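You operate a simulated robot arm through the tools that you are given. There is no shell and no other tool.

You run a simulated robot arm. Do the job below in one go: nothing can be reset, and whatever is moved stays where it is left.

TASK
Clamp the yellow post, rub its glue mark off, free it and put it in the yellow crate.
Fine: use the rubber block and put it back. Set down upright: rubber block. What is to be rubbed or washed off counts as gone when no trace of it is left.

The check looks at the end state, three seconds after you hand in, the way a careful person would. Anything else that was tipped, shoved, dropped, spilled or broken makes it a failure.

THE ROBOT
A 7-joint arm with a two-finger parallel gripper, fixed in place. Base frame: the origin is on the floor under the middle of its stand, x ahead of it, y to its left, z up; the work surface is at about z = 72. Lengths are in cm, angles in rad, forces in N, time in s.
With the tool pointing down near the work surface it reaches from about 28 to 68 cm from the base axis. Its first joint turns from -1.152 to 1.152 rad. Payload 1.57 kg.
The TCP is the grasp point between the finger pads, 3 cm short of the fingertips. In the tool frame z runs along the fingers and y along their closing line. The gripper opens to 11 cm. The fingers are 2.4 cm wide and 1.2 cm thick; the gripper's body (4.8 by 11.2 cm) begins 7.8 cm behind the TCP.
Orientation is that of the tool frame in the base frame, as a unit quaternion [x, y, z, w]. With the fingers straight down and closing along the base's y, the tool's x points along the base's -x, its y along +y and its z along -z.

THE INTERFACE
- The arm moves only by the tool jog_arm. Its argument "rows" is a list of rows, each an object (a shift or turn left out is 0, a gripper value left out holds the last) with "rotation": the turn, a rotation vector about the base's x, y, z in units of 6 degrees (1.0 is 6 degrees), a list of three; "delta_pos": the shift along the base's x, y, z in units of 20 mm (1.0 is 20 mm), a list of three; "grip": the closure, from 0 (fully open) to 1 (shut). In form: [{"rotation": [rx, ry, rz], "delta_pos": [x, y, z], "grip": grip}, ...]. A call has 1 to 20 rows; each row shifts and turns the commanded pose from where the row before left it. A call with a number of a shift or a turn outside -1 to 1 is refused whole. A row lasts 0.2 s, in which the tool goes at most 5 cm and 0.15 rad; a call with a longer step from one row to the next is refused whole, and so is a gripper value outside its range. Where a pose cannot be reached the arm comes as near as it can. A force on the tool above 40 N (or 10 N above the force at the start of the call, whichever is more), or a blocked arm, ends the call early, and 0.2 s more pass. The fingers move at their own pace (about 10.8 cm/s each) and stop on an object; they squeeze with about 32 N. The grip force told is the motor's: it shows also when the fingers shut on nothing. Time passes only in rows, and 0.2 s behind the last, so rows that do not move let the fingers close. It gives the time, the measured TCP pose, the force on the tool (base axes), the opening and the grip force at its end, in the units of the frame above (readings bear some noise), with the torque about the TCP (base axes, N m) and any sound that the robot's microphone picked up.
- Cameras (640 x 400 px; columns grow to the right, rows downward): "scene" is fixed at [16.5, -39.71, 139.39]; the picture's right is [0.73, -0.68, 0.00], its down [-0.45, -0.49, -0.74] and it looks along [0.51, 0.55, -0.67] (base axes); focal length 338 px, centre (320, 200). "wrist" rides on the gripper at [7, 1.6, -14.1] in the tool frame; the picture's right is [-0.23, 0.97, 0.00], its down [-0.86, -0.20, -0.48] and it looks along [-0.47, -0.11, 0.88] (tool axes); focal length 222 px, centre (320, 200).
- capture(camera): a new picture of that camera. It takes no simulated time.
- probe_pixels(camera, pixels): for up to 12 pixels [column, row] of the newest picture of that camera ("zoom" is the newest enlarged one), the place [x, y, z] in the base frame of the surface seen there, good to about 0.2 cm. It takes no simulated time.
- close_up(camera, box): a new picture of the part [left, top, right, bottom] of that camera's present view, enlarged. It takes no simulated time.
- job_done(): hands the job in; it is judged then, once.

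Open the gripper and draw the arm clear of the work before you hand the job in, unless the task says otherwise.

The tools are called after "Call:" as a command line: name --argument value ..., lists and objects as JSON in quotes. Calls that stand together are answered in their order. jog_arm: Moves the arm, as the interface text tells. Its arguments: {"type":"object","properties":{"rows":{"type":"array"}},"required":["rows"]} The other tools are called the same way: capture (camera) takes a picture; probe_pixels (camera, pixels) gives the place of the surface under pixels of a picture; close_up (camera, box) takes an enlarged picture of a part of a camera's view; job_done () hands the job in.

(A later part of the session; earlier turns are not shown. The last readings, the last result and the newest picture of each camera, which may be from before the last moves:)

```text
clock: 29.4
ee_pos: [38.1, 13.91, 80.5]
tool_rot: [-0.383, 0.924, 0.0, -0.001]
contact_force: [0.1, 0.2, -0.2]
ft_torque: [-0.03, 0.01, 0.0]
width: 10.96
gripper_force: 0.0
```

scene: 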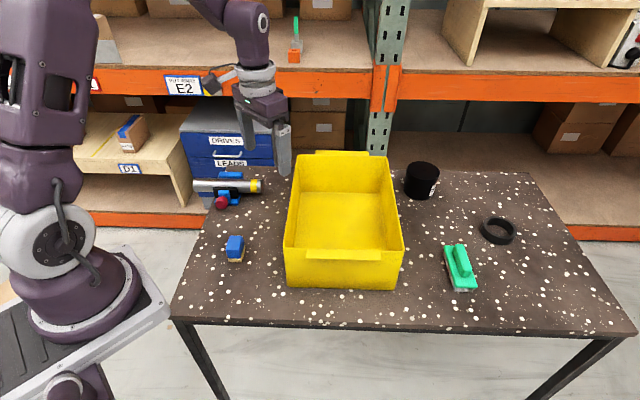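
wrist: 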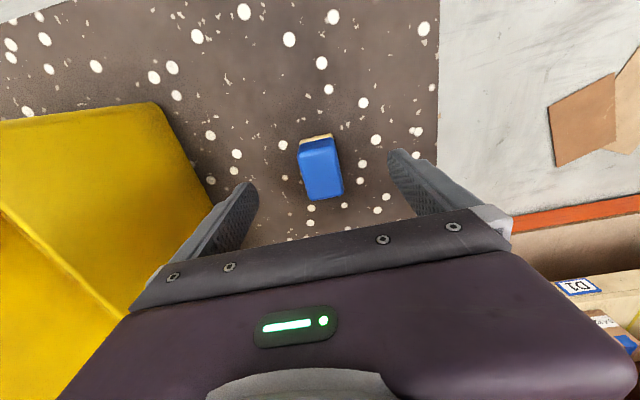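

Position reads (38.1,13.95,80.5), well centred on the block. I'll descend to z≈76.9 and close on the blue part.

Call:
jog_arm --rows '[{"delta_pos": [0.02, 0.04, -0.45]}, {"delta_pos": [0, 0, -0.45]}, {"delta_pos": [0, 0, -0.45]}, {"delta_pos": [0, 0, -0.45]}, {"grip": 0.4}, {"grip": 0.6}, {"grip": 0.7}, {"grip": 0.8}, {}, {}]'

Call:
capture --camera "wrist"

Call:
close_up --camera "scene" --box '[190, 190, 290, 280]'

```text
clock: 31.6
ee_pos: [38.26, 14.17, 76.89]
tool_rot: [-0.383, 0.924, -0.001, 0.0]
contact_force: [-0.9, 0.6, 0.2]
ft_torque: [-0.02, 0.0, 0.03]
width: 3.27
gripper_force: 31.8
```

```text
taken
```

wrist: 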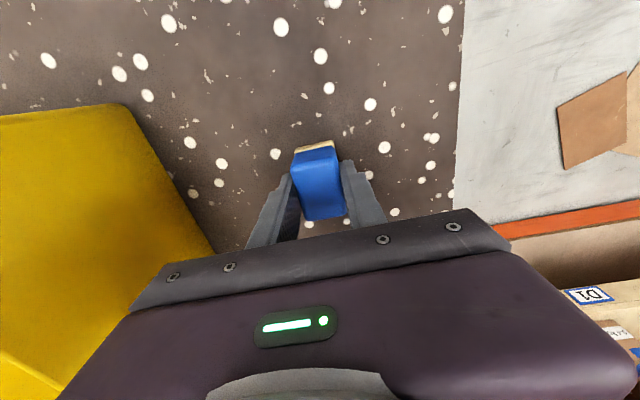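

```text
4.44 times, centred on (240, 235) of scene
```

zoom: 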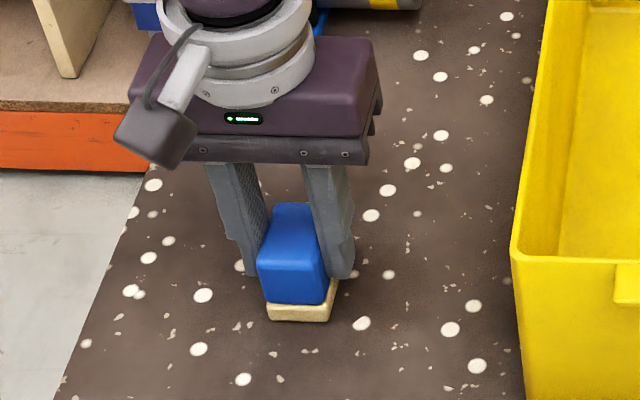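

The block is held (width 3.27). I'll lift 8 cm and carry it over the glue mark (target about x 47.4, y 38.9), tracking offsets from this pick pose so I can return it.

Call:
jog_arm --rows '[{"delta_pos": [0, 0, 0.5]}, {"delta_pos": [0, 0, 0.7]}, {"delta_pos": [0, 0, 0.9]}, {"delta_pos": [0, 0, 0.9]}, {"delta_pos": [0, 0, 1.0]}, {"delta_pos": [0.3546, 0.9554, 0]}, {"delta_pos": [0.3546, 0.9554, 0]}, {"delta_pos": [0.3546, 0.9554, 0]}, {"delta_pos": [0.3546, 0.9554, 0]}, {"delta_pos": [0.3546, 0.9554, 0]}, {"delta_pos": [0.3546, 0.9554, 0]}, {"delta_pos": [0.3546, 0.9554, 0]}, {"delta_pos": [0.3546, 0.9554, 0]}, {"delta_pos": [0.3546, 0.9554, 0]}, {"delta_pos": [0.3546, 0.9554, 0]}, {"delta_pos": [0.3546, 0.9554, 0]}, {"delta_pos": [0.3546, 0.9554, 0]}, {"delta_pos": [0.3546, 0.9554, 0]}, {}]'

Call:
capture --camera "wrist"

Call:
close_up --camera "scene" --box '[170, 130, 290, 230]'

```text
clock: 35.6
ee_pos: [47.39, 39.2, 85.03]
tool_rot: [-0.382, 0.924, 0.0, 0.0]
contact_force: [0.5, -0.2, -0.7]
ft_torque: [0.01, 0.02, -0.03]
width: 3.31
gripper_force: 32.6
```

```text
taken
```

wrist: 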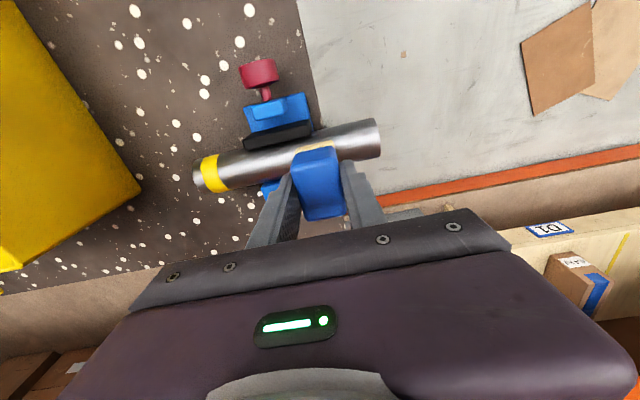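

```text
4.00 times, centred on (230, 180) of scene
```

zoom: 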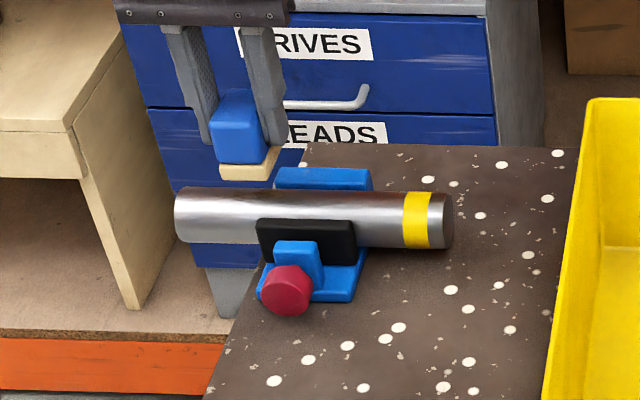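

The block hovers over the mark at t≈-5.9, n≈61.2. I'll lower it in small steps until the sole touches the post.

Call:
jog_arm --rows '[{"delta_pos": [0, 0, -0.4]}, {"delta_pos": [0, 0, -0.4]}, {"delta_pos": [0, 0, -0.2]}, {"delta_pos": [0, 0, -0.1]}, {"delta_pos": [0, 0, -0.05]}, {}]'

```text
clock: 37.0
ee_pos: [47.44, 38.97, 82.55]
tool_rot: [-0.383, 0.924, 0.0, 0.0]
contact_force: [0.0, 1.0, -1.5]
ft_torque: [-0.04, 0.0, 0.02]
width: 3.29
gripper_force: 31.5
```

No contact yet at z≈82.6; continuing down in 1 mm steps.

Call:
jog_arm --rows '[{"delta_pos": [0, 0, -0.05]}, {"delta_pos": [0, 0, -0.05]}, {"delta_pos": [0, 0, -0.05]}, {}]'

```text
clock: 38.0
ee_pos: [47.5, 38.91, 82.3]
tool_rot: [-0.382, 0.924, 0.001, 0.0]
contact_force: [0.7, -0.4, 2.2]
ft_torque: [-0.03, -0.02, 0.0]
width: 3.26
gripper_force: 32.1
```

A first hint of contact (2.2 N). Pressing down another 2 mm.

Call:
jog_arm --rows '[{"delta_pos": [0, 0, -0.05]}, {"delta_pos": [0, 0, -0.05]}, {}]'

```text
clock: 38.8
ee_pos: [47.54, 39.08, 82.35]
tool_rot: [-0.383, 0.924, -0.001, 0.001]
contact_force: [1.4, -6.5, 20.8]
ft_torque: [-0.39, 0.0, -0.01]
width: 3.31
gripper_force: 32.1
```

That gives 21 N; I'll ease up a bit to about 12 N and rub back and forth along the post (±2.2 cm).

Call:
jog_arm --rows '[{"delta_pos": [0, 0, 0.04]}, {"delta_pos": [-0.194, 0.194, 0]}, {"delta_pos": [-0.194, 0.194, 0]}, {"delta_pos": [-0.194, 0.194, 0]}, {"delta_pos": [-0.194, 0.194, 0]}, {"delta_pos": [0.194, -0.194, 0]}, {"delta_pos": [0.194, -0.194, 0]}, {"delta_pos": [0.194, -0.194, 0]}, {"delta_pos": [0.194, -0.194, 0]}, {"delta_pos": [0.194, -0.194, 0]}, {"delta_pos": [0.194, -0.194, 0]}, {"delta_pos": [0.194, -0.194, 0]}, {"delta_pos": [0.194, -0.194, 0]}, {"delta_pos": [-0.194, 0.194, 0]}, {"delta_pos": [-0.194, 0.194, 0]}, {"delta_pos": [-0.194, 0.194, 0]}, {"delta_pos": [-0.194, 0.194, 0]}]'

Call:
close_up --camera "scene" --box '[170, 130, 290, 230]'

Call:
capture --camera "wrist"

```text
clock: 42.4
ee_pos: [47.37, 39.0, 82.2]
tool_rot: [-0.383, 0.924, 0.0, -0.001]
contact_force: [0.8, -0.9, 4.0]
ft_torque: [-0.07, -0.06, 0.0]
width: 3.29
gripper_force: 31.5
```

```text
4.00 times, centred on (230, 180) of scene
```

zoom: 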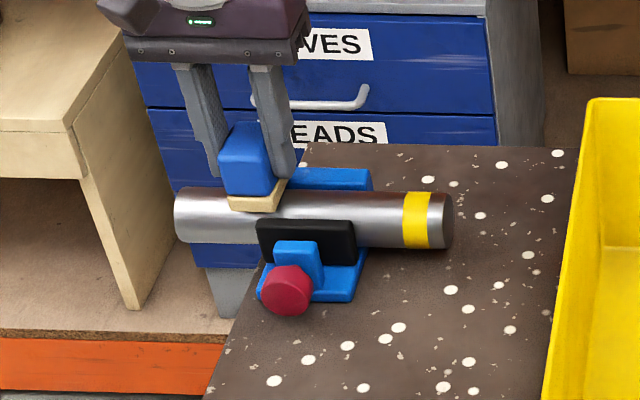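

```text
taken
```

wrist: 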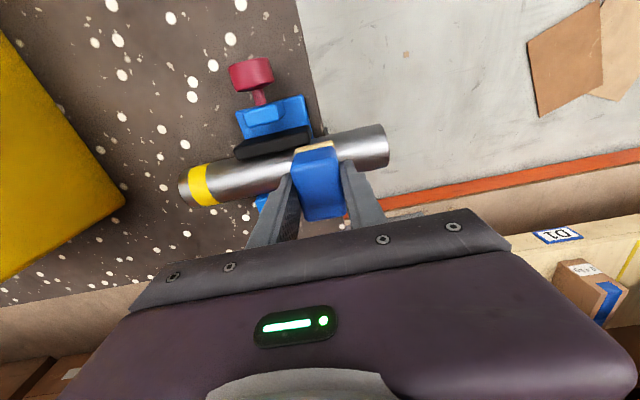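

Contact force is only 4 N now, so I'll press 0.6 mm more and do another round of strokes.

Call:
jog_arm --rows '[{"delta_pos": [-0.194, 0.194, -0.03]}, {"delta_pos": [-0.194, 0.194, 0]}, {"delta_pos": [-0.194, 0.194, 0]}, {"delta_pos": [-0.194, 0.194, 0]}, {"delta_pos": [0.194, -0.194, 0]}, {"delta_pos": [0.194, -0.194, 0]}, {"delta_pos": [0.194, -0.194, 0]}, {"delta_pos": [0.194, -0.194, 0]}, {"delta_pos": [0.194, -0.194, 0]}, {"delta_pos": [0.194, -0.194, 0]}, {"delta_pos": [0.194, -0.194, 0]}, {"delta_pos": [0.194, -0.194, 0]}, {"delta_pos": [-0.194, 0.194, 0]}, {"delta_pos": [-0.194, 0.194, 0]}, {"delta_pos": [-0.194, 0.194, 0]}, {"delta_pos": [-0.194, 0.194, 0]}]'

Call:
jog_arm --rows '[{"delta_pos": [0, 0, 0.5]}, {"delta_pos": [0, 0, 0.7]}, {"delta_pos": [0, 0, 0.8]}, {}]'

Call:
capture --camera "wrist"

Call:
close_up --camera "scene" --box '[185, 160, 255, 210]'

```text
clock: 45.8
ee_pos: [47.37, 38.84, 82.12]
tool_rot: [-0.383, 0.924, 0.0, -0.001]
contact_force: [-0.8, -0.3, -0.3]
ft_torque: [0.01, -0.01, -0.04]
width: 3.31
gripper_force: 32.0
```

```text
clock: 46.8
ee_pos: [47.51, 39.05, 85.99]
tool_rot: [-0.382, 0.924, 0.0, 0.0]
contact_force: [-0.5, -0.5, -0.9]
ft_torque: [0.04, -0.01, 0.0]
width: 3.29
gripper_force: 32.0
```

```text
taken
```

wrist: 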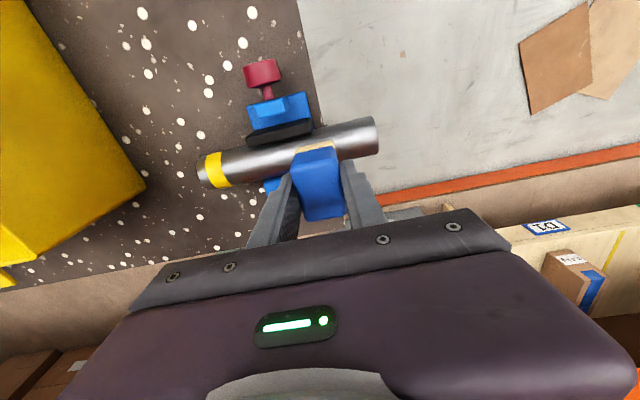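

```text
8.00 times, centred on (220, 185) of scene
```

zoom: 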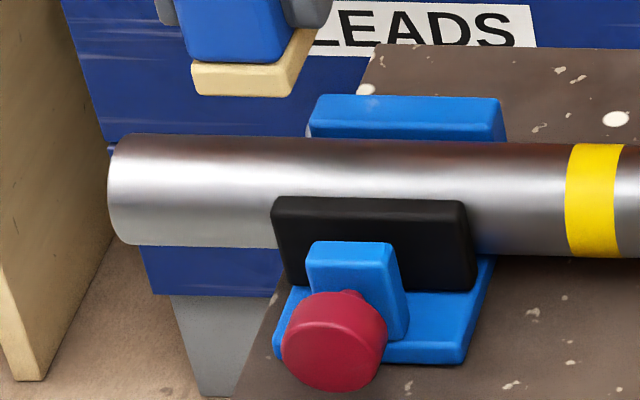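

In the scene view the brown smear is no longer visible on the crest. I'll shift 4 cm along +n so the wrist camera sees the marked area past the block.

Call:
jog_arm --rows '[{"delta_pos": [0.5, 0.5, 0]}, {"delta_pos": [0.5, 0.5, 0]}, {"delta_pos": [0.4, 0.4, 0]}, {}]'

Call:
close_up --camera "wrist" --box '[250, 70, 390, 170]'

Call:
close_up --camera "scene" --box '[190, 165, 240, 200]'

```text
clock: 47.8
ee_pos: [50.28, 41.84, 86.23]
tool_rot: [-0.383, 0.924, -0.001, 0.0]
contact_force: [0.4, -0.3, 0.6]
ft_torque: [0.03, 0.02, 0.05]
width: 3.31
gripper_force: 31.9
```

```text
4.00 times, centred on (320, 120) of wrist
```

zoom: 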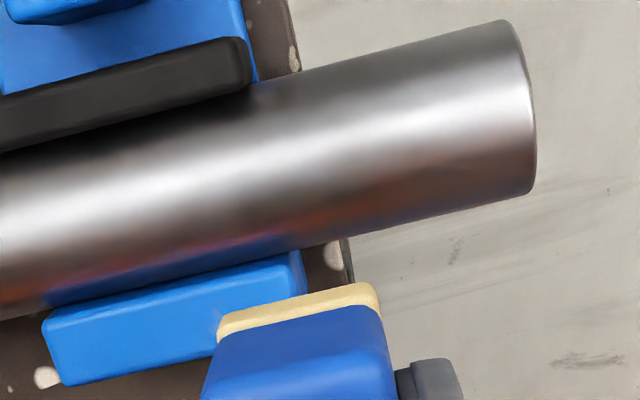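

```text
11.43 times, centred on (215, 182) of scene
```

zoom: 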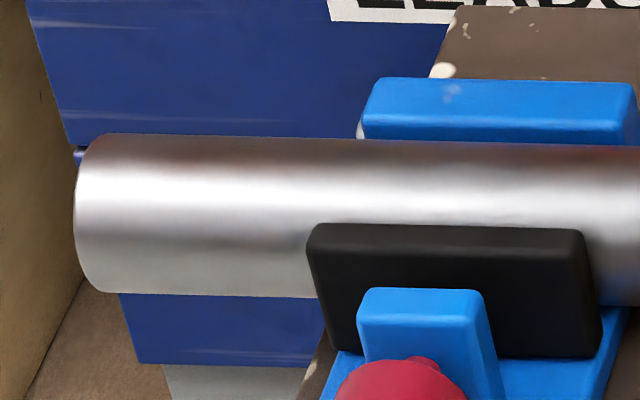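

The surface looks clean here. A tighter zoom will confirm no faint trace is left.

Call:
close_up --camera "wrist" --box '[285, 85, 355, 135]'

Call:
close_up --camera "wrist" --box '[220, 95, 310, 155]'

```text
8.00 times, centred on (320, 110) of wrist
```

zoom: 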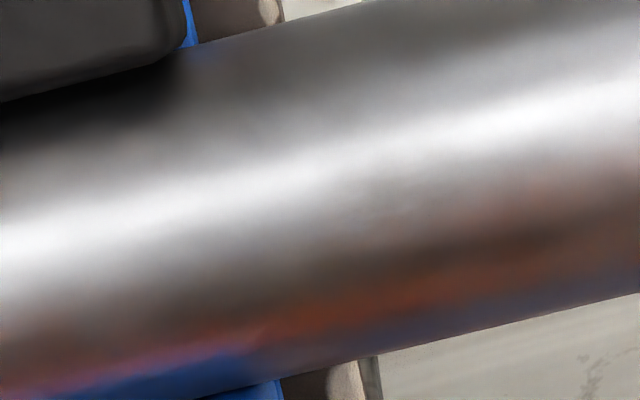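

```text
6.67 times, centred on (265, 125) of wrist
```

zoom: 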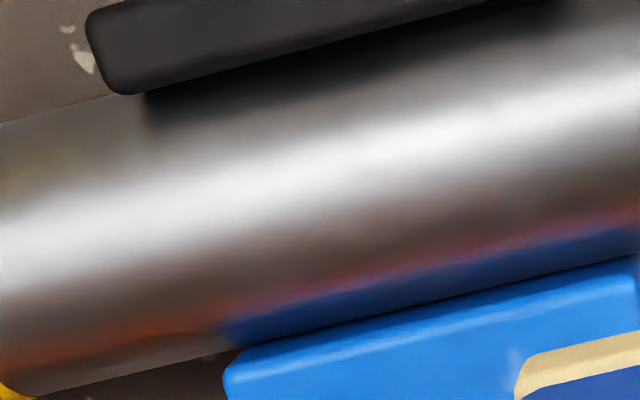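

There may be a very faint speckle near (370,205) of the first zoom, so to be sure I'll rub again with proper pressure. Going back over the crest and down to contact.

Call:
jog_arm --rows '[{"delta_pos": [-0.5, -0.5, 0]}, {"delta_pos": [-0.5, -0.5, 0]}, {"delta_pos": [-0.4, -0.4, 0]}, {"delta_pos": [0, 0, -0.7]}, {"delta_pos": [0, 0, -0.7]}, {"delta_pos": [0, 0, -0.4]}, {"delta_pos": [0, 0, -0.2]}, {"delta_pos": [0, 0, -0.05]}, {}]'

```text
clock: 49.8
ee_pos: [47.45, 39.12, 82.06]
tool_rot: [-0.382, 0.924, 0.002, 0.001]
contact_force: [-3.9, 1.6, 25.6]
ft_torque: [-0.06, 0.23, 0.02]
width: 3.3
gripper_force: 32.3
```

Contact at 25 N; easing 0.5 mm and stroking again along the post.

Call:
jog_arm --rows '[{"delta_pos": [-0.194, 0.194, 0.025]}, {"delta_pos": [-0.194, 0.194, 0]}, {"delta_pos": [-0.194, 0.194, 0]}, {"delta_pos": [-0.194, 0.194, 0]}, {"delta_pos": [0.194, -0.194, 0]}, {"delta_pos": [0.194, -0.194, 0]}, {"delta_pos": [0.194, -0.194, 0]}, {"delta_pos": [0.194, -0.194, 0]}, {"delta_pos": [0.194, -0.194, 0]}, {"delta_pos": [0.194, -0.194, 0]}, {"delta_pos": [0.194, -0.194, 0]}, {"delta_pos": [0.194, -0.194, 0]}, {"delta_pos": [-0.194, 0.194, 0]}, {"delta_pos": [-0.194, 0.194, 0]}, {"delta_pos": [-0.194, 0.194, 0]}, {"delta_pos": [-0.194, 0.194, 0]}]'

Call:
jog_arm --rows '[{"delta_pos": [-0.194, 0.194, -0.01]}, {"delta_pos": [-0.194, 0.194, 0]}, {"delta_pos": [-0.194, 0.194, 0]}, {"delta_pos": [-0.194, 0.194, 0]}, {"delta_pos": [0.194, -0.194, 0]}, {"delta_pos": [0.194, -0.194, 0]}, {"delta_pos": [0.194, -0.194, 0]}, {"delta_pos": [0.194, -0.194, 0]}, {"delta_pos": [0.194, -0.194, 0]}, {"delta_pos": [0.194, -0.194, 0]}, {"delta_pos": [0.194, -0.194, 0]}, {"delta_pos": [0.194, -0.194, 0]}, {"delta_pos": [-0.194, 0.194, 0]}, {"delta_pos": [-0.194, 0.194, 0]}, {"delta_pos": [-0.194, 0.194, 0]}, {"delta_pos": [-0.194, 0.194, 0]}]'

```text
clock: 53.2
ee_pos: [47.57, 39.02, 82.02]
tool_rot: [-0.383, 0.924, 0.0, 0.0]
contact_force: [0.6, 0.5, -0.6]
ft_torque: [0.03, 0.01, 0.01]
width: 3.27
gripper_force: 31.7
```

```text
clock: 56.6
ee_pos: [47.6, 39.1, 82.08]
tool_rot: [-0.383, 0.924, -0.001, 0.0]
contact_force: [0.5, -1.0, 0.5]
ft_torque: [0.01, 0.01, 0.01]
width: 3.29
gripper_force: 32.2
```

The force dropped to zero, so the block creeps up in the fingers while stroking. I'll do one more set with a gentle downward creep to keep contact, checking the force.

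Call:
jog_arm --rows '[{"delta_pos": [0, 0, -0.03]}, {"delta_pos": [-0.194, 0.194, -0.005]}, {"delta_pos": [-0.194, 0.194, -0.005]}, {"delta_pos": [-0.194, 0.194, -0.005]}, {"delta_pos": [-0.194, 0.194, -0.005]}, {}]'

Call:
jog_arm --rows '[{"delta_pos": [0.194, -0.194, -0.004]}, {"delta_pos": [0.194, -0.194, -0.004]}, {"delta_pos": [0.194, -0.194, -0.004]}, {"delta_pos": [0.194, -0.194, -0.004]}, {"delta_pos": [0.194, -0.194, -0.004]}, {"delta_pos": [0.194, -0.194, -0.004]}, {"delta_pos": [0.194, -0.194, -0.004]}, {"delta_pos": [0.194, -0.194, -0.004]}]'

Call:
jog_arm --rows '[{"delta_pos": [-0.194, 0.194, -0.004]}, {"delta_pos": [-0.194, 0.194, -0.004]}, {"delta_pos": [-0.194, 0.194, -0.004]}, {"delta_pos": [-0.194, 0.194, -0.004]}, {"delta_pos": [-0.194, 0.194, -0.004]}, {"delta_pos": [-0.194, 0.194, -0.004]}, {"delta_pos": [-0.194, 0.194, -0.004]}, {"delta_pos": [-0.194, 0.194, -0.004]}]'

```text
clock: 58.0
ee_pos: [46.0, 40.73, 82.04]
tool_rot: [-0.383, 0.924, 0.0, 0.001]
contact_force: [-0.7, 2.6, 17.6]
ft_torque: [-0.07, -0.23, 0.03]
width: 3.29
gripper_force: 31.9
```

```text
clock: 59.8
ee_pos: [48.85, 37.44, 82.02]
tool_rot: [-0.383, 0.924, 0.002, 0.0]
contact_force: [-6.6, 6.4, 27.2]
ft_torque: [0.24, 0.29, -0.05]
width: 3.27
gripper_force: 32.1
```

```text
clock: 60.6
ee_pos: [48.06, 38.5, 81.98]
tool_rot: [-0.383, 0.924, -0.001, 0.002]
contact_force: [0.2, -1.2, 7.4]
ft_torque: [-0.02, 0.11, 0.04]
width: 3.28
gripper_force: 32.3
stopped in row 4: the force on the tool passed its limit at 41 N (the readings are from after the stop); the commanded pose is now the measured one
```

That stroke pressed firmly (passed 40 N and stopped), with 7 N remaining. I'll finish with a couple of light strokes and then lift to look.

Call:
jog_arm --rows '[{"delta_pos": [-0.194, 0.194, 0.005]}, {"delta_pos": [-0.194, 0.194, 0]}, {"delta_pos": [-0.194, 0.194, 0]}, {"delta_pos": [-0.194, 0.194, 0]}, {"delta_pos": [-0.194, 0.194, 0]}, {"delta_pos": [0.194, -0.194, 0]}, {"delta_pos": [0.194, -0.194, 0]}, {"delta_pos": [0.194, -0.194, 0]}, {"delta_pos": [0.194, -0.194, 0]}]'

Call:
jog_arm --rows '[{"delta_pos": [0, 0, 0.6]}, {"delta_pos": [0, 0, 0.8]}, {"delta_pos": [0.5, 0.5, 0.6]}, {"delta_pos": [0.5, 0.5, 0]}, {"delta_pos": [0.4, 0.4, 0]}, {}]'

Call:
close_up --camera "wrist" --box '[250, 70, 390, 170]'

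Call:
close_up --camera "wrist" --box '[285, 85, 355, 135]'

Call:
close_up --camera "scene" --box '[195, 165, 235, 195]'

```text
clock: 62.6
ee_pos: [47.59, 38.88, 82.03]
tool_rot: [-0.383, 0.924, 0.0, 0.002]
contact_force: [-6.3, 6.2, 27.2]
ft_torque: [0.29, 0.36, -0.02]
width: 3.28
gripper_force: 31.5
```

```text
clock: 64.0
ee_pos: [50.51, 41.67, 86.09]
tool_rot: [-0.383, 0.924, 0.0, 0.001]
contact_force: [0.1, -0.8, -1.1]
ft_torque: [0.01, 0.0, -0.02]
width: 3.27
gripper_force: 31.4
```

```text
4.00 times, centred on (320, 120) of wrist
```

zoom: 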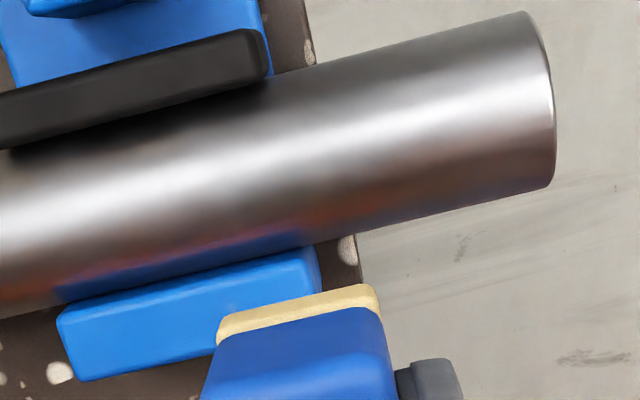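

```text
8.00 times, centred on (320, 110) of wrist
```

zoom: 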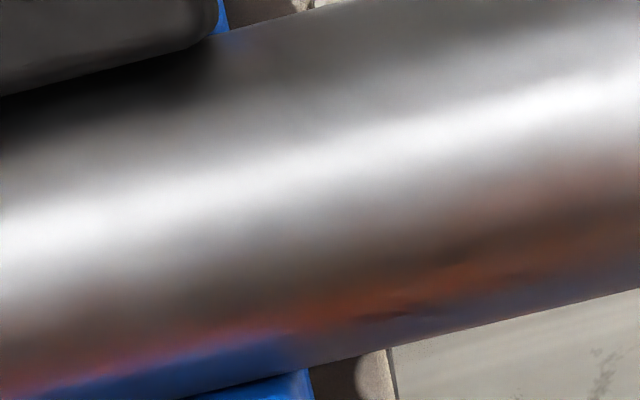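

```text
13.33 times, centred on (215, 180) of scene
```

zoom: 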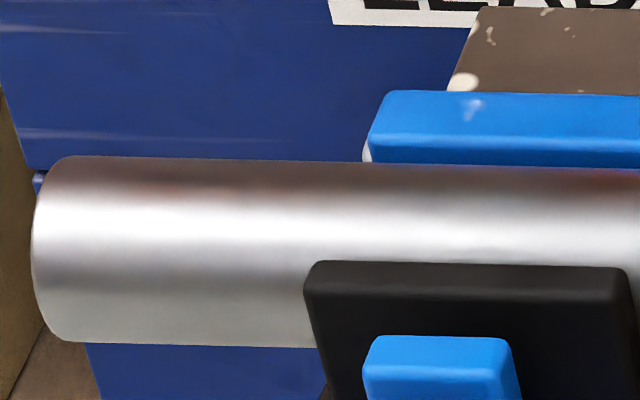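

The crest looks clean, though I want a view from another side too. I'll rotate the tool −90° about z and position it so the camera looks from the +t end.

Call:
jog_arm --rows '[{"rotation": [0, 0, -1], "delta_pos": [0, -0.2, 0.05]}, {"rotation": [0, 0, -1], "delta_pos": [0, -0.2, 0.05]}, {"rotation": [0, 0, -1], "delta_pos": [0, -0.2, 0.05]}, {"rotation": [0, 0, -1], "delta_pos": [0, -0.2, 0.05]}, {"rotation": [0, 0, -1], "delta_pos": [0, -0.2, 0.05]}, {"rotation": [0, 0, -1], "delta_pos": [0, -0.2, 0.05]}, {"rotation": [0, 0, -1], "delta_pos": [0, -0.2, 0.05]}, {"rotation": [0, 0, -1], "delta_pos": [0, -0.2, 0.05]}, {"rotation": [0, 0, -1], "delta_pos": [0, -0.2, 0.05]}, {"rotation": [0, 0, -1], "delta_pos": [0, -0.2, 0.05]}, {"rotation": [0, 0, -1], "delta_pos": [0, -0.2, 0.05]}, {"rotation": [0, 0, -1], "delta_pos": [0, -0.2, 0.05]}, {"rotation": [0, 0, -1], "delta_pos": [0, -0.2, 0]}, {"rotation": [0, 0, -1], "delta_pos": [0, -0.2, 0]}, {"rotation": [0, 0, -1]}, {}]'

Call:
capture --camera "wrist"

```text
clock: 67.4
ee_pos: [50.42, 36.13, 87.23]
tool_rot: [0.383, 0.924, -0.002, 0.001]
contact_force: [-0.6, 0.5, -0.2]
ft_torque: [0.0, -0.01, -0.02]
width: 3.3
gripper_force: 32.1
```

```text
taken
```

wrist: 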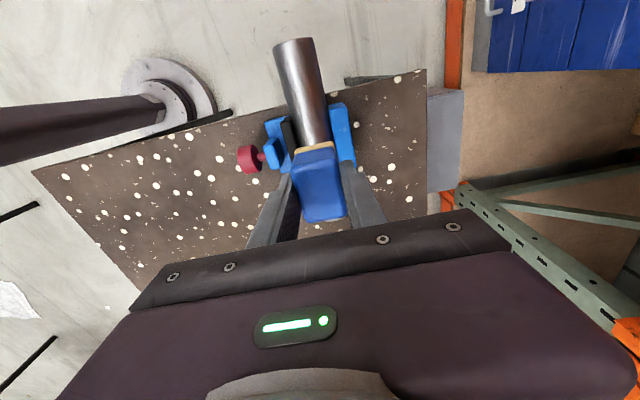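

Call:
close_up --camera "wrist" --box '[260, 30, 370, 150]'

Call:
close_up --camera "wrist" --box '[275, 80, 345, 150]'

```text
3.33 times, centred on (315, 90) of wrist
```

zoom: 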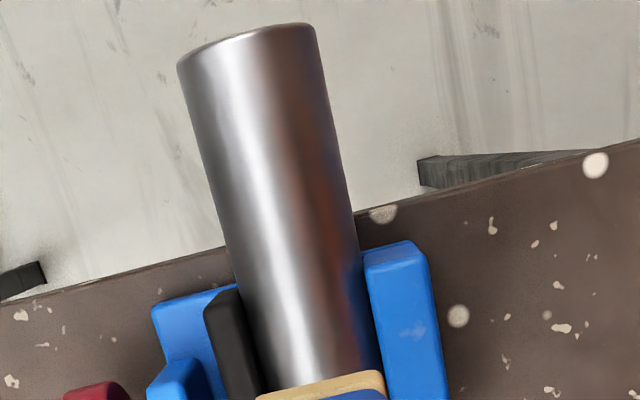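

```text
5.71 times, centred on (310, 115) of wrist
```

zoom: 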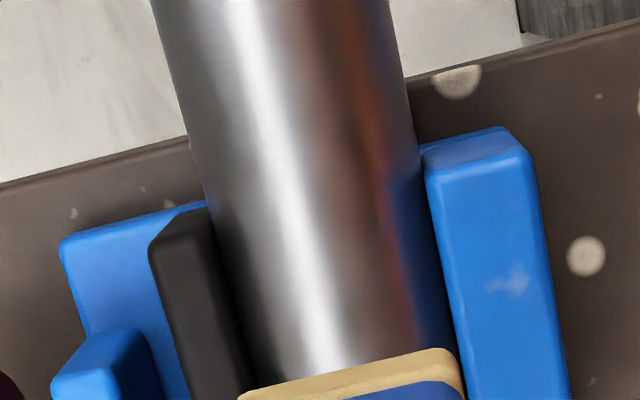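

From this side the post is clean too; the orange streak is only the shelf's reflection. Now I'll carry the block back to its starting spot, turning the tool back +90°.

Call:
jog_arm --rows '[{"rotation": [0, 0, 1], "delta_pos": [-0.4087, -0.736, 0]}, {"rotation": [0, 0, 1], "delta_pos": [-0.4087, -0.736, 0]}, {"rotation": [0, 0, 1], "delta_pos": [-0.4087, -0.736, 0]}, {"rotation": [0, 0, 1], "delta_pos": [-0.4087, -0.736, 0]}, {"rotation": [0, 0, 1], "delta_pos": [-0.4087, -0.736, 0]}, {"rotation": [0, 0, 1], "delta_pos": [-0.4087, -0.736, 0]}, {"rotation": [0, 0, 1], "delta_pos": [-0.4087, -0.736, 0]}, {"rotation": [0, 0, 1], "delta_pos": [-0.4087, -0.736, 0]}, {"rotation": [0, 0, 1], "delta_pos": [-0.4087, -0.736, 0]}, {"rotation": [0, 0, 1], "delta_pos": [-0.4087, -0.736, 0]}, {"rotation": [0, 0, 1], "delta_pos": [-0.4087, -0.736, 0]}, {"rotation": [0, 0, 1], "delta_pos": [-0.4087, -0.736, 0]}, {"rotation": [0, 0, 1], "delta_pos": [-0.4087, -0.736, 0]}, {"rotation": [0, 0, 1], "delta_pos": [-0.4087, -0.736, 0]}, {"rotation": [0, 0, 1], "delta_pos": [-0.4087, -0.736, 0]}, {}]'

Call:
jog_arm --rows '[{}]'

Call:
jog_arm --rows '[{}]'

Call:
capture --camera "wrist"

Call:
close_up --camera "scene" --box '[190, 190, 290, 280]'

```text
clock: 70.8
ee_pos: [38.18, 14.2, 87.13]
tool_rot: [-0.382, 0.924, -0.001, 0.002]
contact_force: [1.1, -0.7, -0.1]
ft_torque: [0.02, 0.02, 0.0]
width: 3.3
gripper_force: 32.2
```

```text
clock: 71.2
ee_pos: [38.13, 14.2, 87.19]
tool_rot: [-0.382, 0.924, -0.001, 0.003]
contact_force: [0.1, -0.5, -0.9]
ft_torque: [-0.02, 0.01, 0.01]
width: 3.29
gripper_force: 32.3
```

```text
clock: 71.6
ee_pos: [38.28, 14.23, 87.16]
tool_rot: [-0.382, 0.924, -0.001, 0.001]
contact_force: [-0.7, -0.1, 0.1]
ft_torque: [0.02, 0.0, -0.02]
width: 3.28
gripper_force: 32.5
```

```text
taken
```

wrist: 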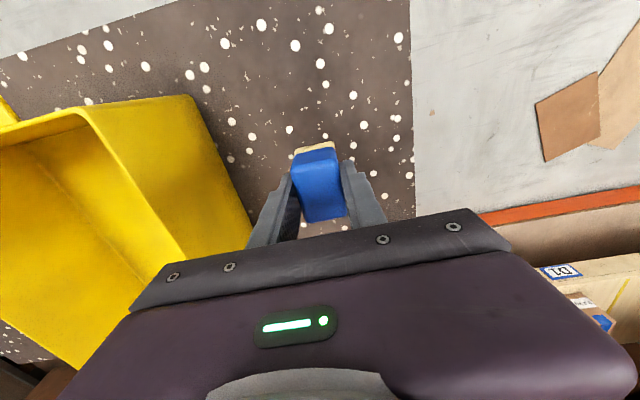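

```text
4.44 times, centred on (240, 235) of scene
```

zoom: 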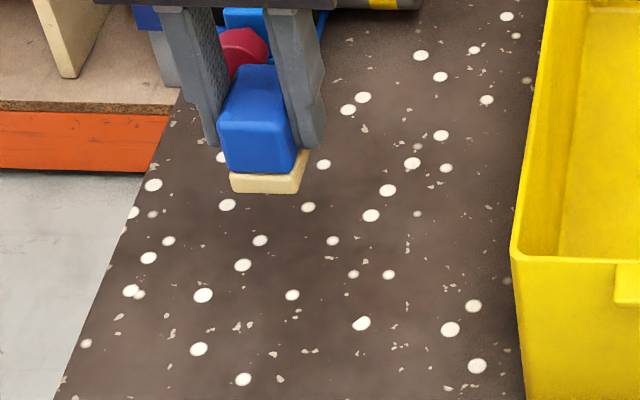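

The position matches the pick pose (38.2,14.2). Lowering toward the table, stopping just above it.

Call:
jog_arm --rows '[{"delta_pos": [0, 0, -0.7]}, {"delta_pos": [0, 0, -0.7]}, {"delta_pos": [0, 0, -0.7]}, {"delta_pos": [0, 0, -0.7]}, {"delta_pos": [0, 0, -0.7]}, {"delta_pos": [0, 0, -0.6]}, {"delta_pos": [0, 0, -0.4]}, {"delta_pos": [0, 0, -0.3]}, {"delta_pos": [0, 0, -0.1]}, {"delta_pos": [0, 0, -0.1]}, {}]'

Call:
jog_arm --rows '[{"delta_pos": [0, 0, -0.05]}, {"delta_pos": [0, 0, -0.05]}, {}]'

Call:
close_up --camera "scene" --box '[190, 190, 290, 280]'

```text
clock: 74.0
ee_pos: [38.12, 13.86, 77.12]
tool_rot: [-0.383, 0.924, -0.001, 0.002]
contact_force: [0.2, 0.2, -1.3]
ft_torque: [0.02, -0.06, -0.01]
width: 3.32
gripper_force: 31.8
```

```text
clock: 74.8
ee_pos: [38.15, 14.03, 76.86]
tool_rot: [-0.382, 0.924, -0.002, 0.001]
contact_force: [-0.4, -0.5, -0.8]
ft_torque: [-0.04, -0.01, 0.01]
width: 3.28
gripper_force: 31.9
```

```text
4.44 times, centred on (240, 235) of scene
```

zoom: 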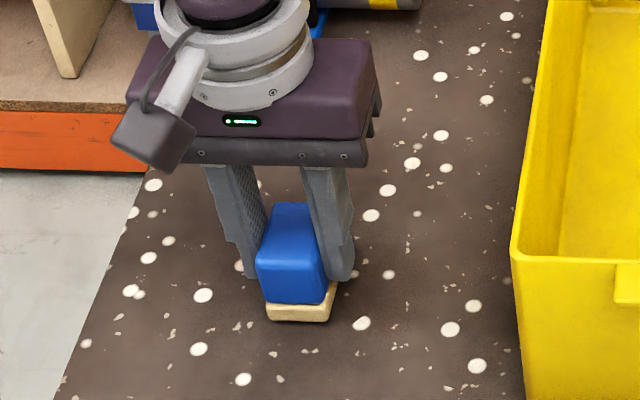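

The picture matches the original placement almost exactly. Continuing down in 1 mm steps until the sole touches the table.

Call:
jog_arm --rows '[{"delta_pos": [0, 0, -0.05]}, {"delta_pos": [0, 0, -0.05]}, {}]'

```text
clock: 75.6
ee_pos: [38.25, 13.84, 76.78]
tool_rot: [-0.383, 0.924, -0.001, 0.002]
contact_force: [-1.8, -0.1, 3.5]
ft_torque: [0.1, 0.05, 0.0]
width: 3.3
gripper_force: 31.8
```

Contact at 3.5 N. I'll open the fingers gently and rise straight up.

Call:
jog_arm --rows '[{"delta_pos": [0, 0, -0.01], "grip": 0.66}, {"grip": 0.6}, {"grip": 0.4}, {"grip": 0.2}, {"delta_pos": [0, 0, 0.4]}, {"delta_pos": [0, 0, 0.7]}, {"delta_pos": [0, 0, 0.9]}, {"delta_pos": [0, 0, 1]}, {"delta_pos": [0, 0, 1]}, {"delta_pos": [0, 0, 1], "grip": 0}, {}]'

Call:
capture --camera "wrist"

Call:
close_up --camera "scene" --box '[200, 220, 280, 270]'

```text
clock: 78.0
ee_pos: [37.93, 14.11, 86.64]
tool_rot: [-0.382, 0.924, -0.002, 0.002]
contact_force: [0.0, 0.2, -0.1]
ft_torque: [0.0, -0.01, 0.0]
width: 10.99
gripper_force: 0.0
```

```text
taken
```

wrist: 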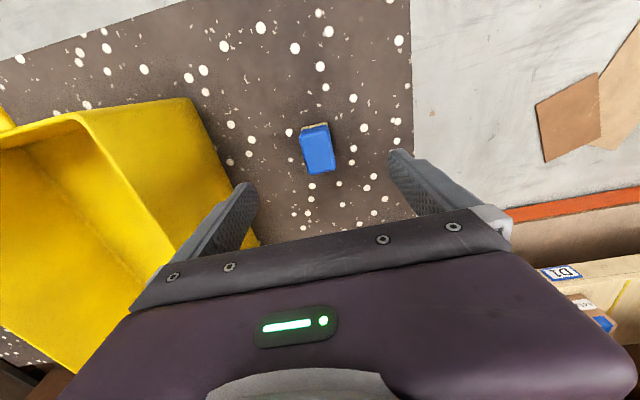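

```text
8.00 times, centred on (240, 245) of scene
```

zoom: 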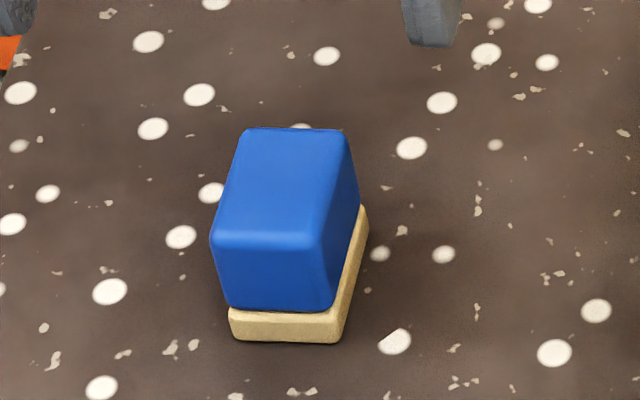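

The block stands upright within about 0.15 cm of its original spot. Now to free the post: I'll go back above the knob with the fingers half closed.

Call:
jog_arm --rows '[{"delta_pos": [0.295, 0.814, 0], "grip": 0.45}, {"delta_pos": [0.295, 0.814, 0]}, {"delta_pos": [0.295, 0.814, 0]}, {"delta_pos": [0.295, 0.814, 0]}, {"delta_pos": [0.295, 0.814, 0]}, {"delta_pos": [0.295, 0.814, 0]}, {"delta_pos": [0.295, 0.814, 0]}, {"delta_pos": [0.295, 0.814, 0]}, {"delta_pos": [0.295, 0.814, 0]}, {"delta_pos": [0.295, 0.814, 0]}, {}]'

Call:
jog_arm --rows '[{}]'

Call:
capture --camera "wrist"

```text
clock: 80.4
ee_pos: [44.11, 30.46, 86.82]
tool_rot: [-0.383, 0.924, -0.002, 0.002]
contact_force: [0.6, -0.2, 0.7]
ft_torque: [0.02, 0.0, 0.03]
width: 6.05
gripper_force: 0.0
```

```text
clock: 80.8
ee_pos: [44.15, 30.31, 86.68]
tool_rot: [-0.382, 0.924, -0.001, 0.001]
contact_force: [-0.2, 0.3, -0.1]
ft_torque: [0.01, 0.02, 0.02]
width: 6.02
gripper_force: 0.0
```

```text
taken
```

wrist: 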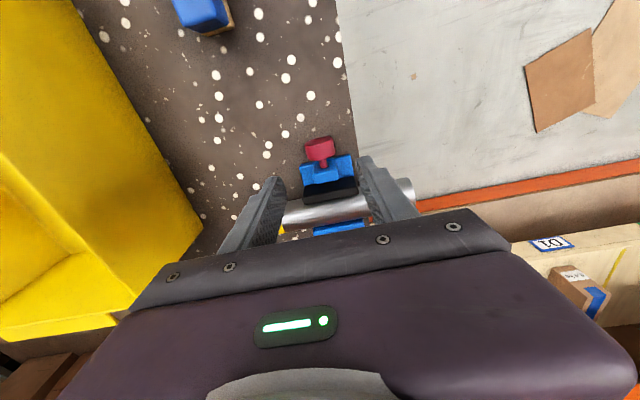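

The knob is centred at (320,150) below the fingers. Descending around it to z≈77.75, then opening to about 4.4 cm.

Call:
jog_arm --rows '[{"delta_pos": [0, 0, -0.7]}, {"delta_pos": [0, 0, -0.7]}, {"delta_pos": [0, 0, -0.7]}, {"delta_pos": [0, 0, -0.7]}, {"delta_pos": [0, 0, -0.7]}, {"delta_pos": [0, 0, -0.5]}, {"delta_pos": [0, 0, -0.3]}, {"delta_pos": [0, 0, -0.17]}, {"grip": 0.59}, {}]'

Call:
close_up --camera "wrist" --box '[280, 140, 360, 240]'

```text
clock: 83.0
ee_pos: [44.13, 30.17, 77.78]
tool_rot: [-0.383, 0.924, -0.002, 0.002]
contact_force: [-0.5, -0.1, 0.0]
ft_torque: [-0.02, 0.01, 0.02]
width: 4.49
gripper_force: 0.0
```

```text
4.00 times, centred on (320, 190) of wrist
```

zoom: 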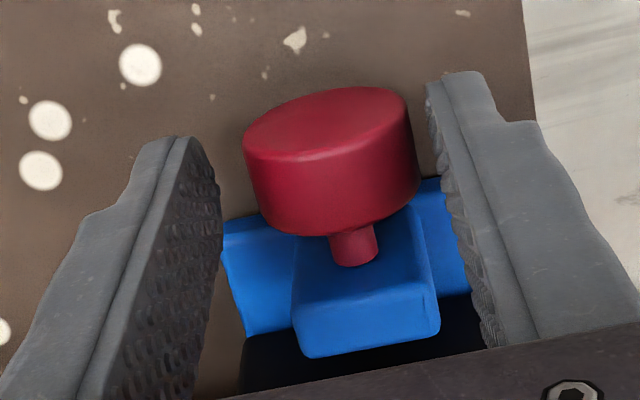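

The knob sits a bit toward the right pad, so I'll shift 0.2 cm along +t, then swing the open fingers to +45° around the knob axis.

Call:
jog_arm --rows '[{"delta_pos": [-0.07, 0.07, 0]}, {"rotation": [0.589, 0.589, 0], "delta_pos": [0.0697, -0.0697, -0.0043]}, {"rotation": [0.589, 0.589, 0], "delta_pos": [0.0691, -0.0691, -0.0129]}, {"rotation": [0.589, 0.589, 0], "delta_pos": [0.0681, -0.0681, -0.0214]}, {"rotation": [0.589, 0.589, 0], "delta_pos": [0.0665, -0.0665, -0.0296]}, {"rotation": [0.589, 0.589, 0], "delta_pos": [0.0644, -0.0644, -0.0377]}, {"rotation": [0.589, 0.589, 0], "delta_pos": [0.0618, -0.0618, -0.0455]}, {"rotation": [0.589, 0.589, 0], "delta_pos": [0.0588, -0.0588, -0.0529]}, {"rotation": [0.589, 0.589, 0], "delta_pos": [0.0553, -0.0553, -0.0601]}, {"rotation": [0.589, 0.589, 0], "delta_pos": [0.0514, -0.0514, -0.0666]}, {}]'

Call:
close_up --camera "wrist" --box '[280, 140, 360, 240]'

Call:
close_up --camera "scene" --box '[200, 160, 272, 214]'

```text
clock: 85.4
ee_pos: [45.17, 29.29, 77.11]
tool_rot: [-0.353, 0.854, 0.353, -0.145]
contact_force: [1.0, 0.1, 0.2]
ft_torque: [0.01, -0.01, 0.04]
width: 4.48
gripper_force: 0.2
```

```text
4.00 times, centred on (320, 190) of wrist
```

zoom: 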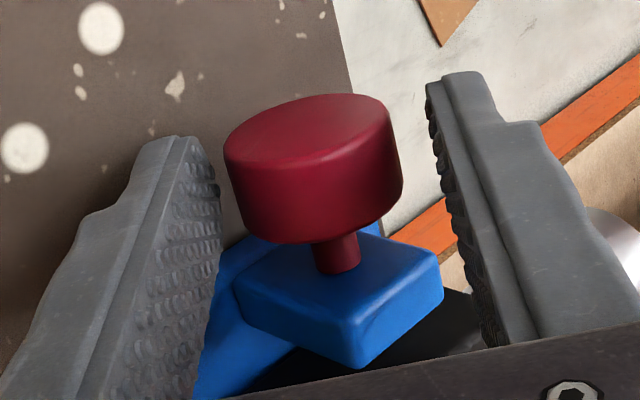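

```text
7.41 times, centred on (236, 187) of scene
```

zoom: 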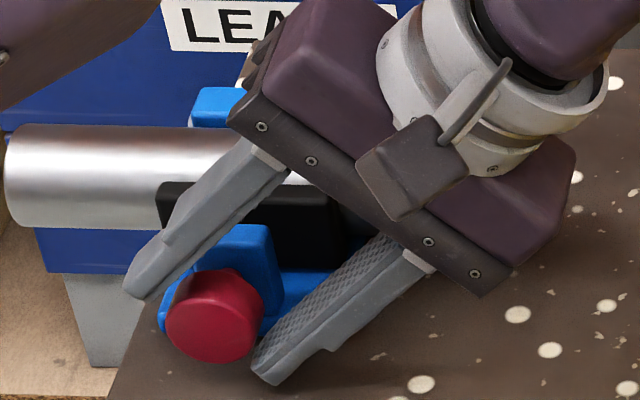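

Good centring. I'll close on the knob and turn it back (−n) in 5° steps, first 25°.

Call:
jog_arm --rows '[{"delta_pos": [0.02, -0.02, -0.028]}, {"grip": 0.68}, {"grip": 0.76}, {"grip": 0.82}, {}, {}]'

Call:
jog_arm --rows '[{"rotation": [-0.589, -0.589, 0], "delta_pos": [-0.0514, 0.0514, 0.0666]}, {"rotation": [-0.589, -0.589, 0], "delta_pos": [-0.0553, 0.0553, 0.0601]}, {"rotation": [-0.589, -0.589, 0], "delta_pos": [-0.0588, 0.0588, 0.0529]}, {"rotation": [-0.589, -0.589, 0], "delta_pos": [-0.0618, 0.0618, 0.0455]}, {"rotation": [-0.589, -0.589, 0], "delta_pos": [-0.0644, 0.0644, 0.0377]}, {}]'

Call:
close_up --camera "scene" --box '[200, 160, 272, 214]'

```text
clock: 86.8
ee_pos: [45.29, 29.3, 77.11]
tool_rot: [-0.354, 0.854, 0.352, -0.145]
contact_force: [1.6, -1.3, -7.9]
ft_torque: [0.05, -0.27, -0.14]
width: 3.38
gripper_force: 41.1
```

```text
clock: 88.2
ee_pos: [44.52, 29.8, 77.41]
tool_rot: [-0.377, 0.91, 0.159, -0.065]
contact_force: [1.0, -10.7, -2.7]
ft_torque: [0.06, -0.35, 0.05]
width: 3.37
gripper_force: 41.7
```

```text
7.41 times, centred on (236, 187) of scene
```

zoom: 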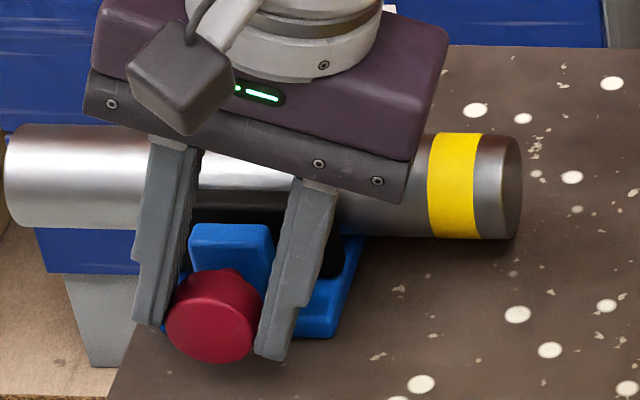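

The knob turns back with little torque and the force is modest. Continuing to −40°.

Call:
jog_arm --rows '[{"rotation": [-0.589, -0.589, 0], "delta_pos": [-0.0665, 0.0665, 0.0296]}, {"rotation": [-0.589, -0.589, 0], "delta_pos": [-0.0681, 0.0681, 0.0214]}, {"rotation": [-0.589, -0.589, 0], "delta_pos": [-0.0691, 0.0691, 0.0129]}, {"rotation": [-0.589, -0.589, 0], "delta_pos": [-0.0697, 0.0697, 0.0043]}, {"rotation": [-0.589, -0.589, 0], "delta_pos": [-0.0697, 0.0697, -0.0043]}, {"rotation": [-0.589, -0.589, 0], "delta_pos": [-0.0691, 0.0691, -0.0129]}, {}]'

Call:
close_up --camera "scene" --box '[200, 160, 272, 214]'

```text
clock: 89.8
ee_pos: [43.65, 30.66, 77.76]
tool_rot: [-0.382, 0.92, -0.083, 0.033]
contact_force: [7.3, -0.2, -29.4]
ft_torque: [0.35, -0.4, -0.02]
width: 3.38
gripper_force: 41.2
```

```text
7.41 times, centred on (236, 187) of scene
```

zoom: 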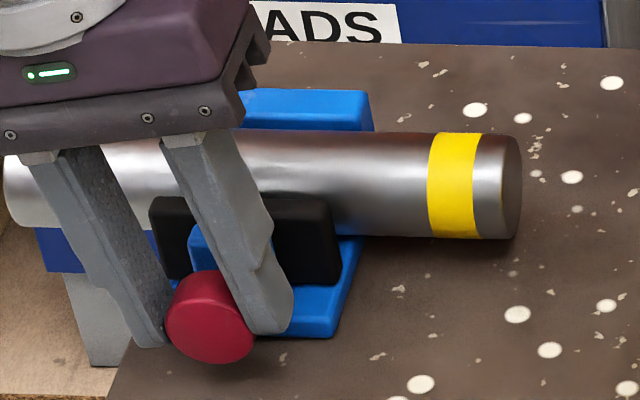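

The jaw is back at its original open position (top edge row ≈198 as at the start), and the z force is rising, so I stop. Opening the fingers and backing off.

Call:
jog_arm --rows '[{"grip": 0.6}, {"grip": 0.5}, {"delta_pos": [-0.1, 0.1, 0.6]}, {"delta_pos": [-0.1, 0.1, 0.7]}, {"delta_pos": [0, 0, 0.9]}, {"delta_pos": [0, 0, 0.9]}, {"rotation": [0.589, 0.589, 0], "delta_pos": [0, 0, 0.9]}, {"rotation": [0.589, 0.589, 0], "delta_pos": [0, 0, 0.9]}, {"delta_pos": [0, 0, 0.9], "grip": 0}, {}]'

Call:
capture --camera "wrist"

Call:
close_up --camera "scene" --box '[200, 160, 272, 214]'

```text
clock: 92.0
ee_pos: [43.31, 31.01, 89.22]
tool_rot: [-0.383, 0.924, -0.001, 0.001]
contact_force: [-0.4, 0.2, -0.1]
ft_torque: [0.02, -0.01, 0.0]
width: 10.98
gripper_force: 0.1
```

```text
taken
```

wrist: 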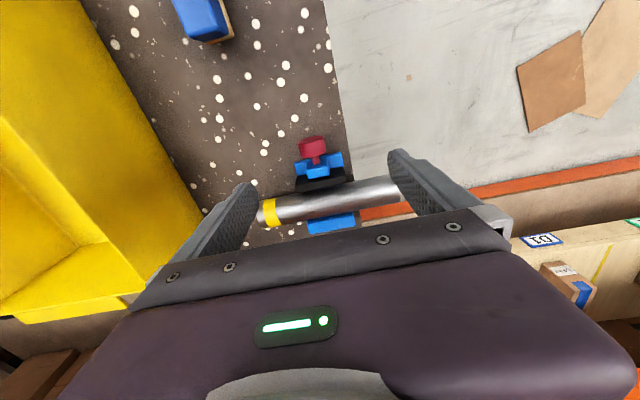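

```text
7.41 times, centred on (236, 187) of scene
```

zoom: 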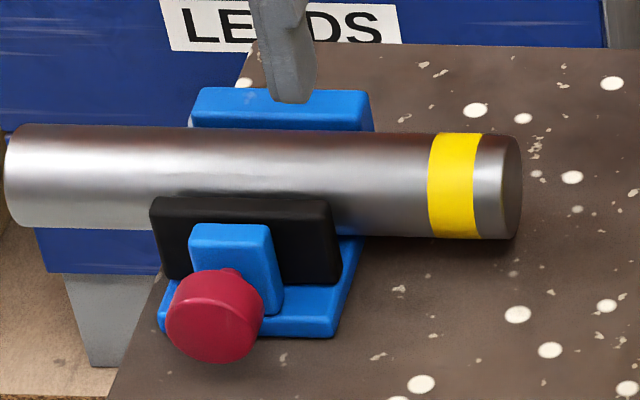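

The vise is open and the post rests against the fixed jaw. I'll probe jaw and post end positions to choose the grasp point.

Call:
close_up --camera "wrist" --box '[245, 130, 405, 240]'

Call:
probe_pixels --camera "zoom" --pixels '[[405, 180], [415, 210], [445, 315], [435, 345], [250, 380], [60, 320], [75, 330], [100, 330], [620, 200], [500, 200], [500, 225], [500, 250]]'

Call:
close_up --camera "scene" --box '[190, 165, 270, 215]'

Call:
probe_pixels --camera "zoom" --pixels '[[88, 130], [95, 180], [560, 150], [552, 170], [570, 130], [380, 210], [225, 215], [230, 90], [420, 100], [400, 95], [300, 180], [160, 130]]'

```text
3.64 times, centred on (325, 185) of wrist
```

zoom: 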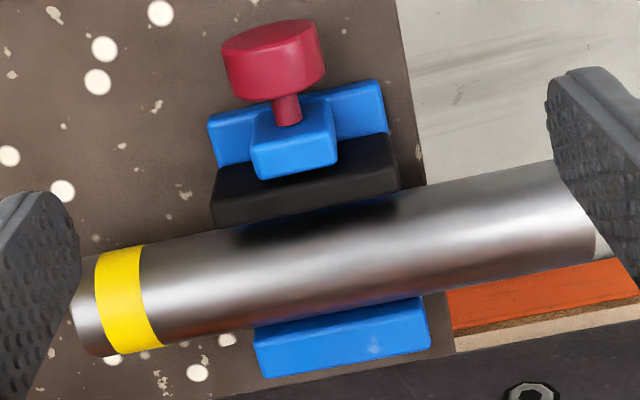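

```text
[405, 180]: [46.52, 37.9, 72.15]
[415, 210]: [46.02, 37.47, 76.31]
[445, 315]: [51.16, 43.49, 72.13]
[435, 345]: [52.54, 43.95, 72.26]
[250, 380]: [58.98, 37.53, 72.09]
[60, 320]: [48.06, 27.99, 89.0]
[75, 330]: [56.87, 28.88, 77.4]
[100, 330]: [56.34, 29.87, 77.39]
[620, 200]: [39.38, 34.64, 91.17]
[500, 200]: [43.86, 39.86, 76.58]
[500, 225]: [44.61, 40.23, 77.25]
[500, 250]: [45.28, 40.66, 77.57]
```

```text
8.00 times, centred on (230, 190) of scene
```

zoom: 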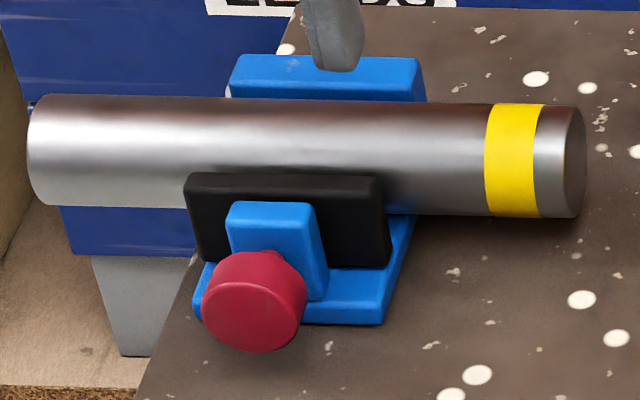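

```text
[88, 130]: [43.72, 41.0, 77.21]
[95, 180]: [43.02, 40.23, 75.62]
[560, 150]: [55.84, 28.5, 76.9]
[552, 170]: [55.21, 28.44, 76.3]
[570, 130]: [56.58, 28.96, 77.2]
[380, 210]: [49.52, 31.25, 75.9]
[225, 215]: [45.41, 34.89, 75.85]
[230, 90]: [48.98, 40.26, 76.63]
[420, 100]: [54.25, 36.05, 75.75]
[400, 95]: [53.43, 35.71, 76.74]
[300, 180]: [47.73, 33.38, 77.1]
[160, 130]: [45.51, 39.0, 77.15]
```

I need the jaw edges precisely. Probing along both jaw end edges in the same scene zoom.

Call:
probe_pixels --camera "zoom" --pixels '[[232, 65], [238, 60], [245, 75], [250, 90], [422, 62], [415, 75], [422, 90], [190, 180], [195, 190], [200, 240], [385, 230], [378, 180]]'

Call:
close_up --camera "wrist" --box '[290, 160, 370, 240]'

Call:
probe_pixels --camera "zoom" --pixels '[[500, 350], [490, 310], [505, 330], [150, 385], [460, 130], [455, 170], [465, 190], [100, 180], [110, 210], [120, 235], [480, 300], [130, 350]]'

```text
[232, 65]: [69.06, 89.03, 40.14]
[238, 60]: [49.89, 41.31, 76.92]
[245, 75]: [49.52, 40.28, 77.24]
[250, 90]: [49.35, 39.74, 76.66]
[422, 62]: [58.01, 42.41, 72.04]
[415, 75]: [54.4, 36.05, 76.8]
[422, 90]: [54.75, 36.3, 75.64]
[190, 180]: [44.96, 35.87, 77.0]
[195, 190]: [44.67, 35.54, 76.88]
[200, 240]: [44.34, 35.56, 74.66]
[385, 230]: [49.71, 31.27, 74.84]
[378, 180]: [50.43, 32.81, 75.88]
```

```text
5.00 times, centred on (330, 200) of wrist
```

zoom: 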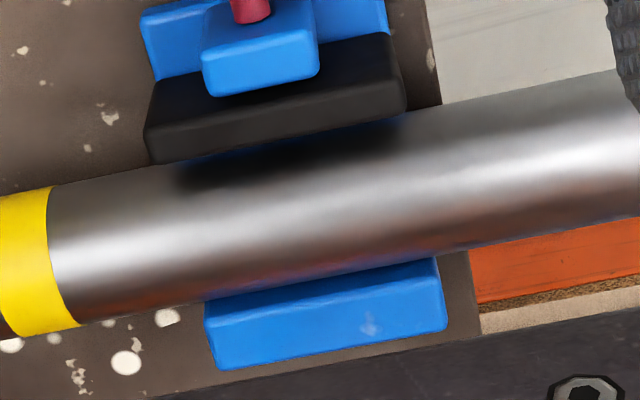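

```text
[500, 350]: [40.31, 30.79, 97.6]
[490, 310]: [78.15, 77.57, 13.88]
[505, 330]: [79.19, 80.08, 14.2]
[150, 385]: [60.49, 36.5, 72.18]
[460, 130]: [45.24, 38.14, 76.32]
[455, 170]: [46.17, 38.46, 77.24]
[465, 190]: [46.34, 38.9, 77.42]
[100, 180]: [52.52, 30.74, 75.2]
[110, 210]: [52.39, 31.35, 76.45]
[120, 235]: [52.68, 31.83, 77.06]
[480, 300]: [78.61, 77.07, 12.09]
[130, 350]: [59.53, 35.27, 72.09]
```

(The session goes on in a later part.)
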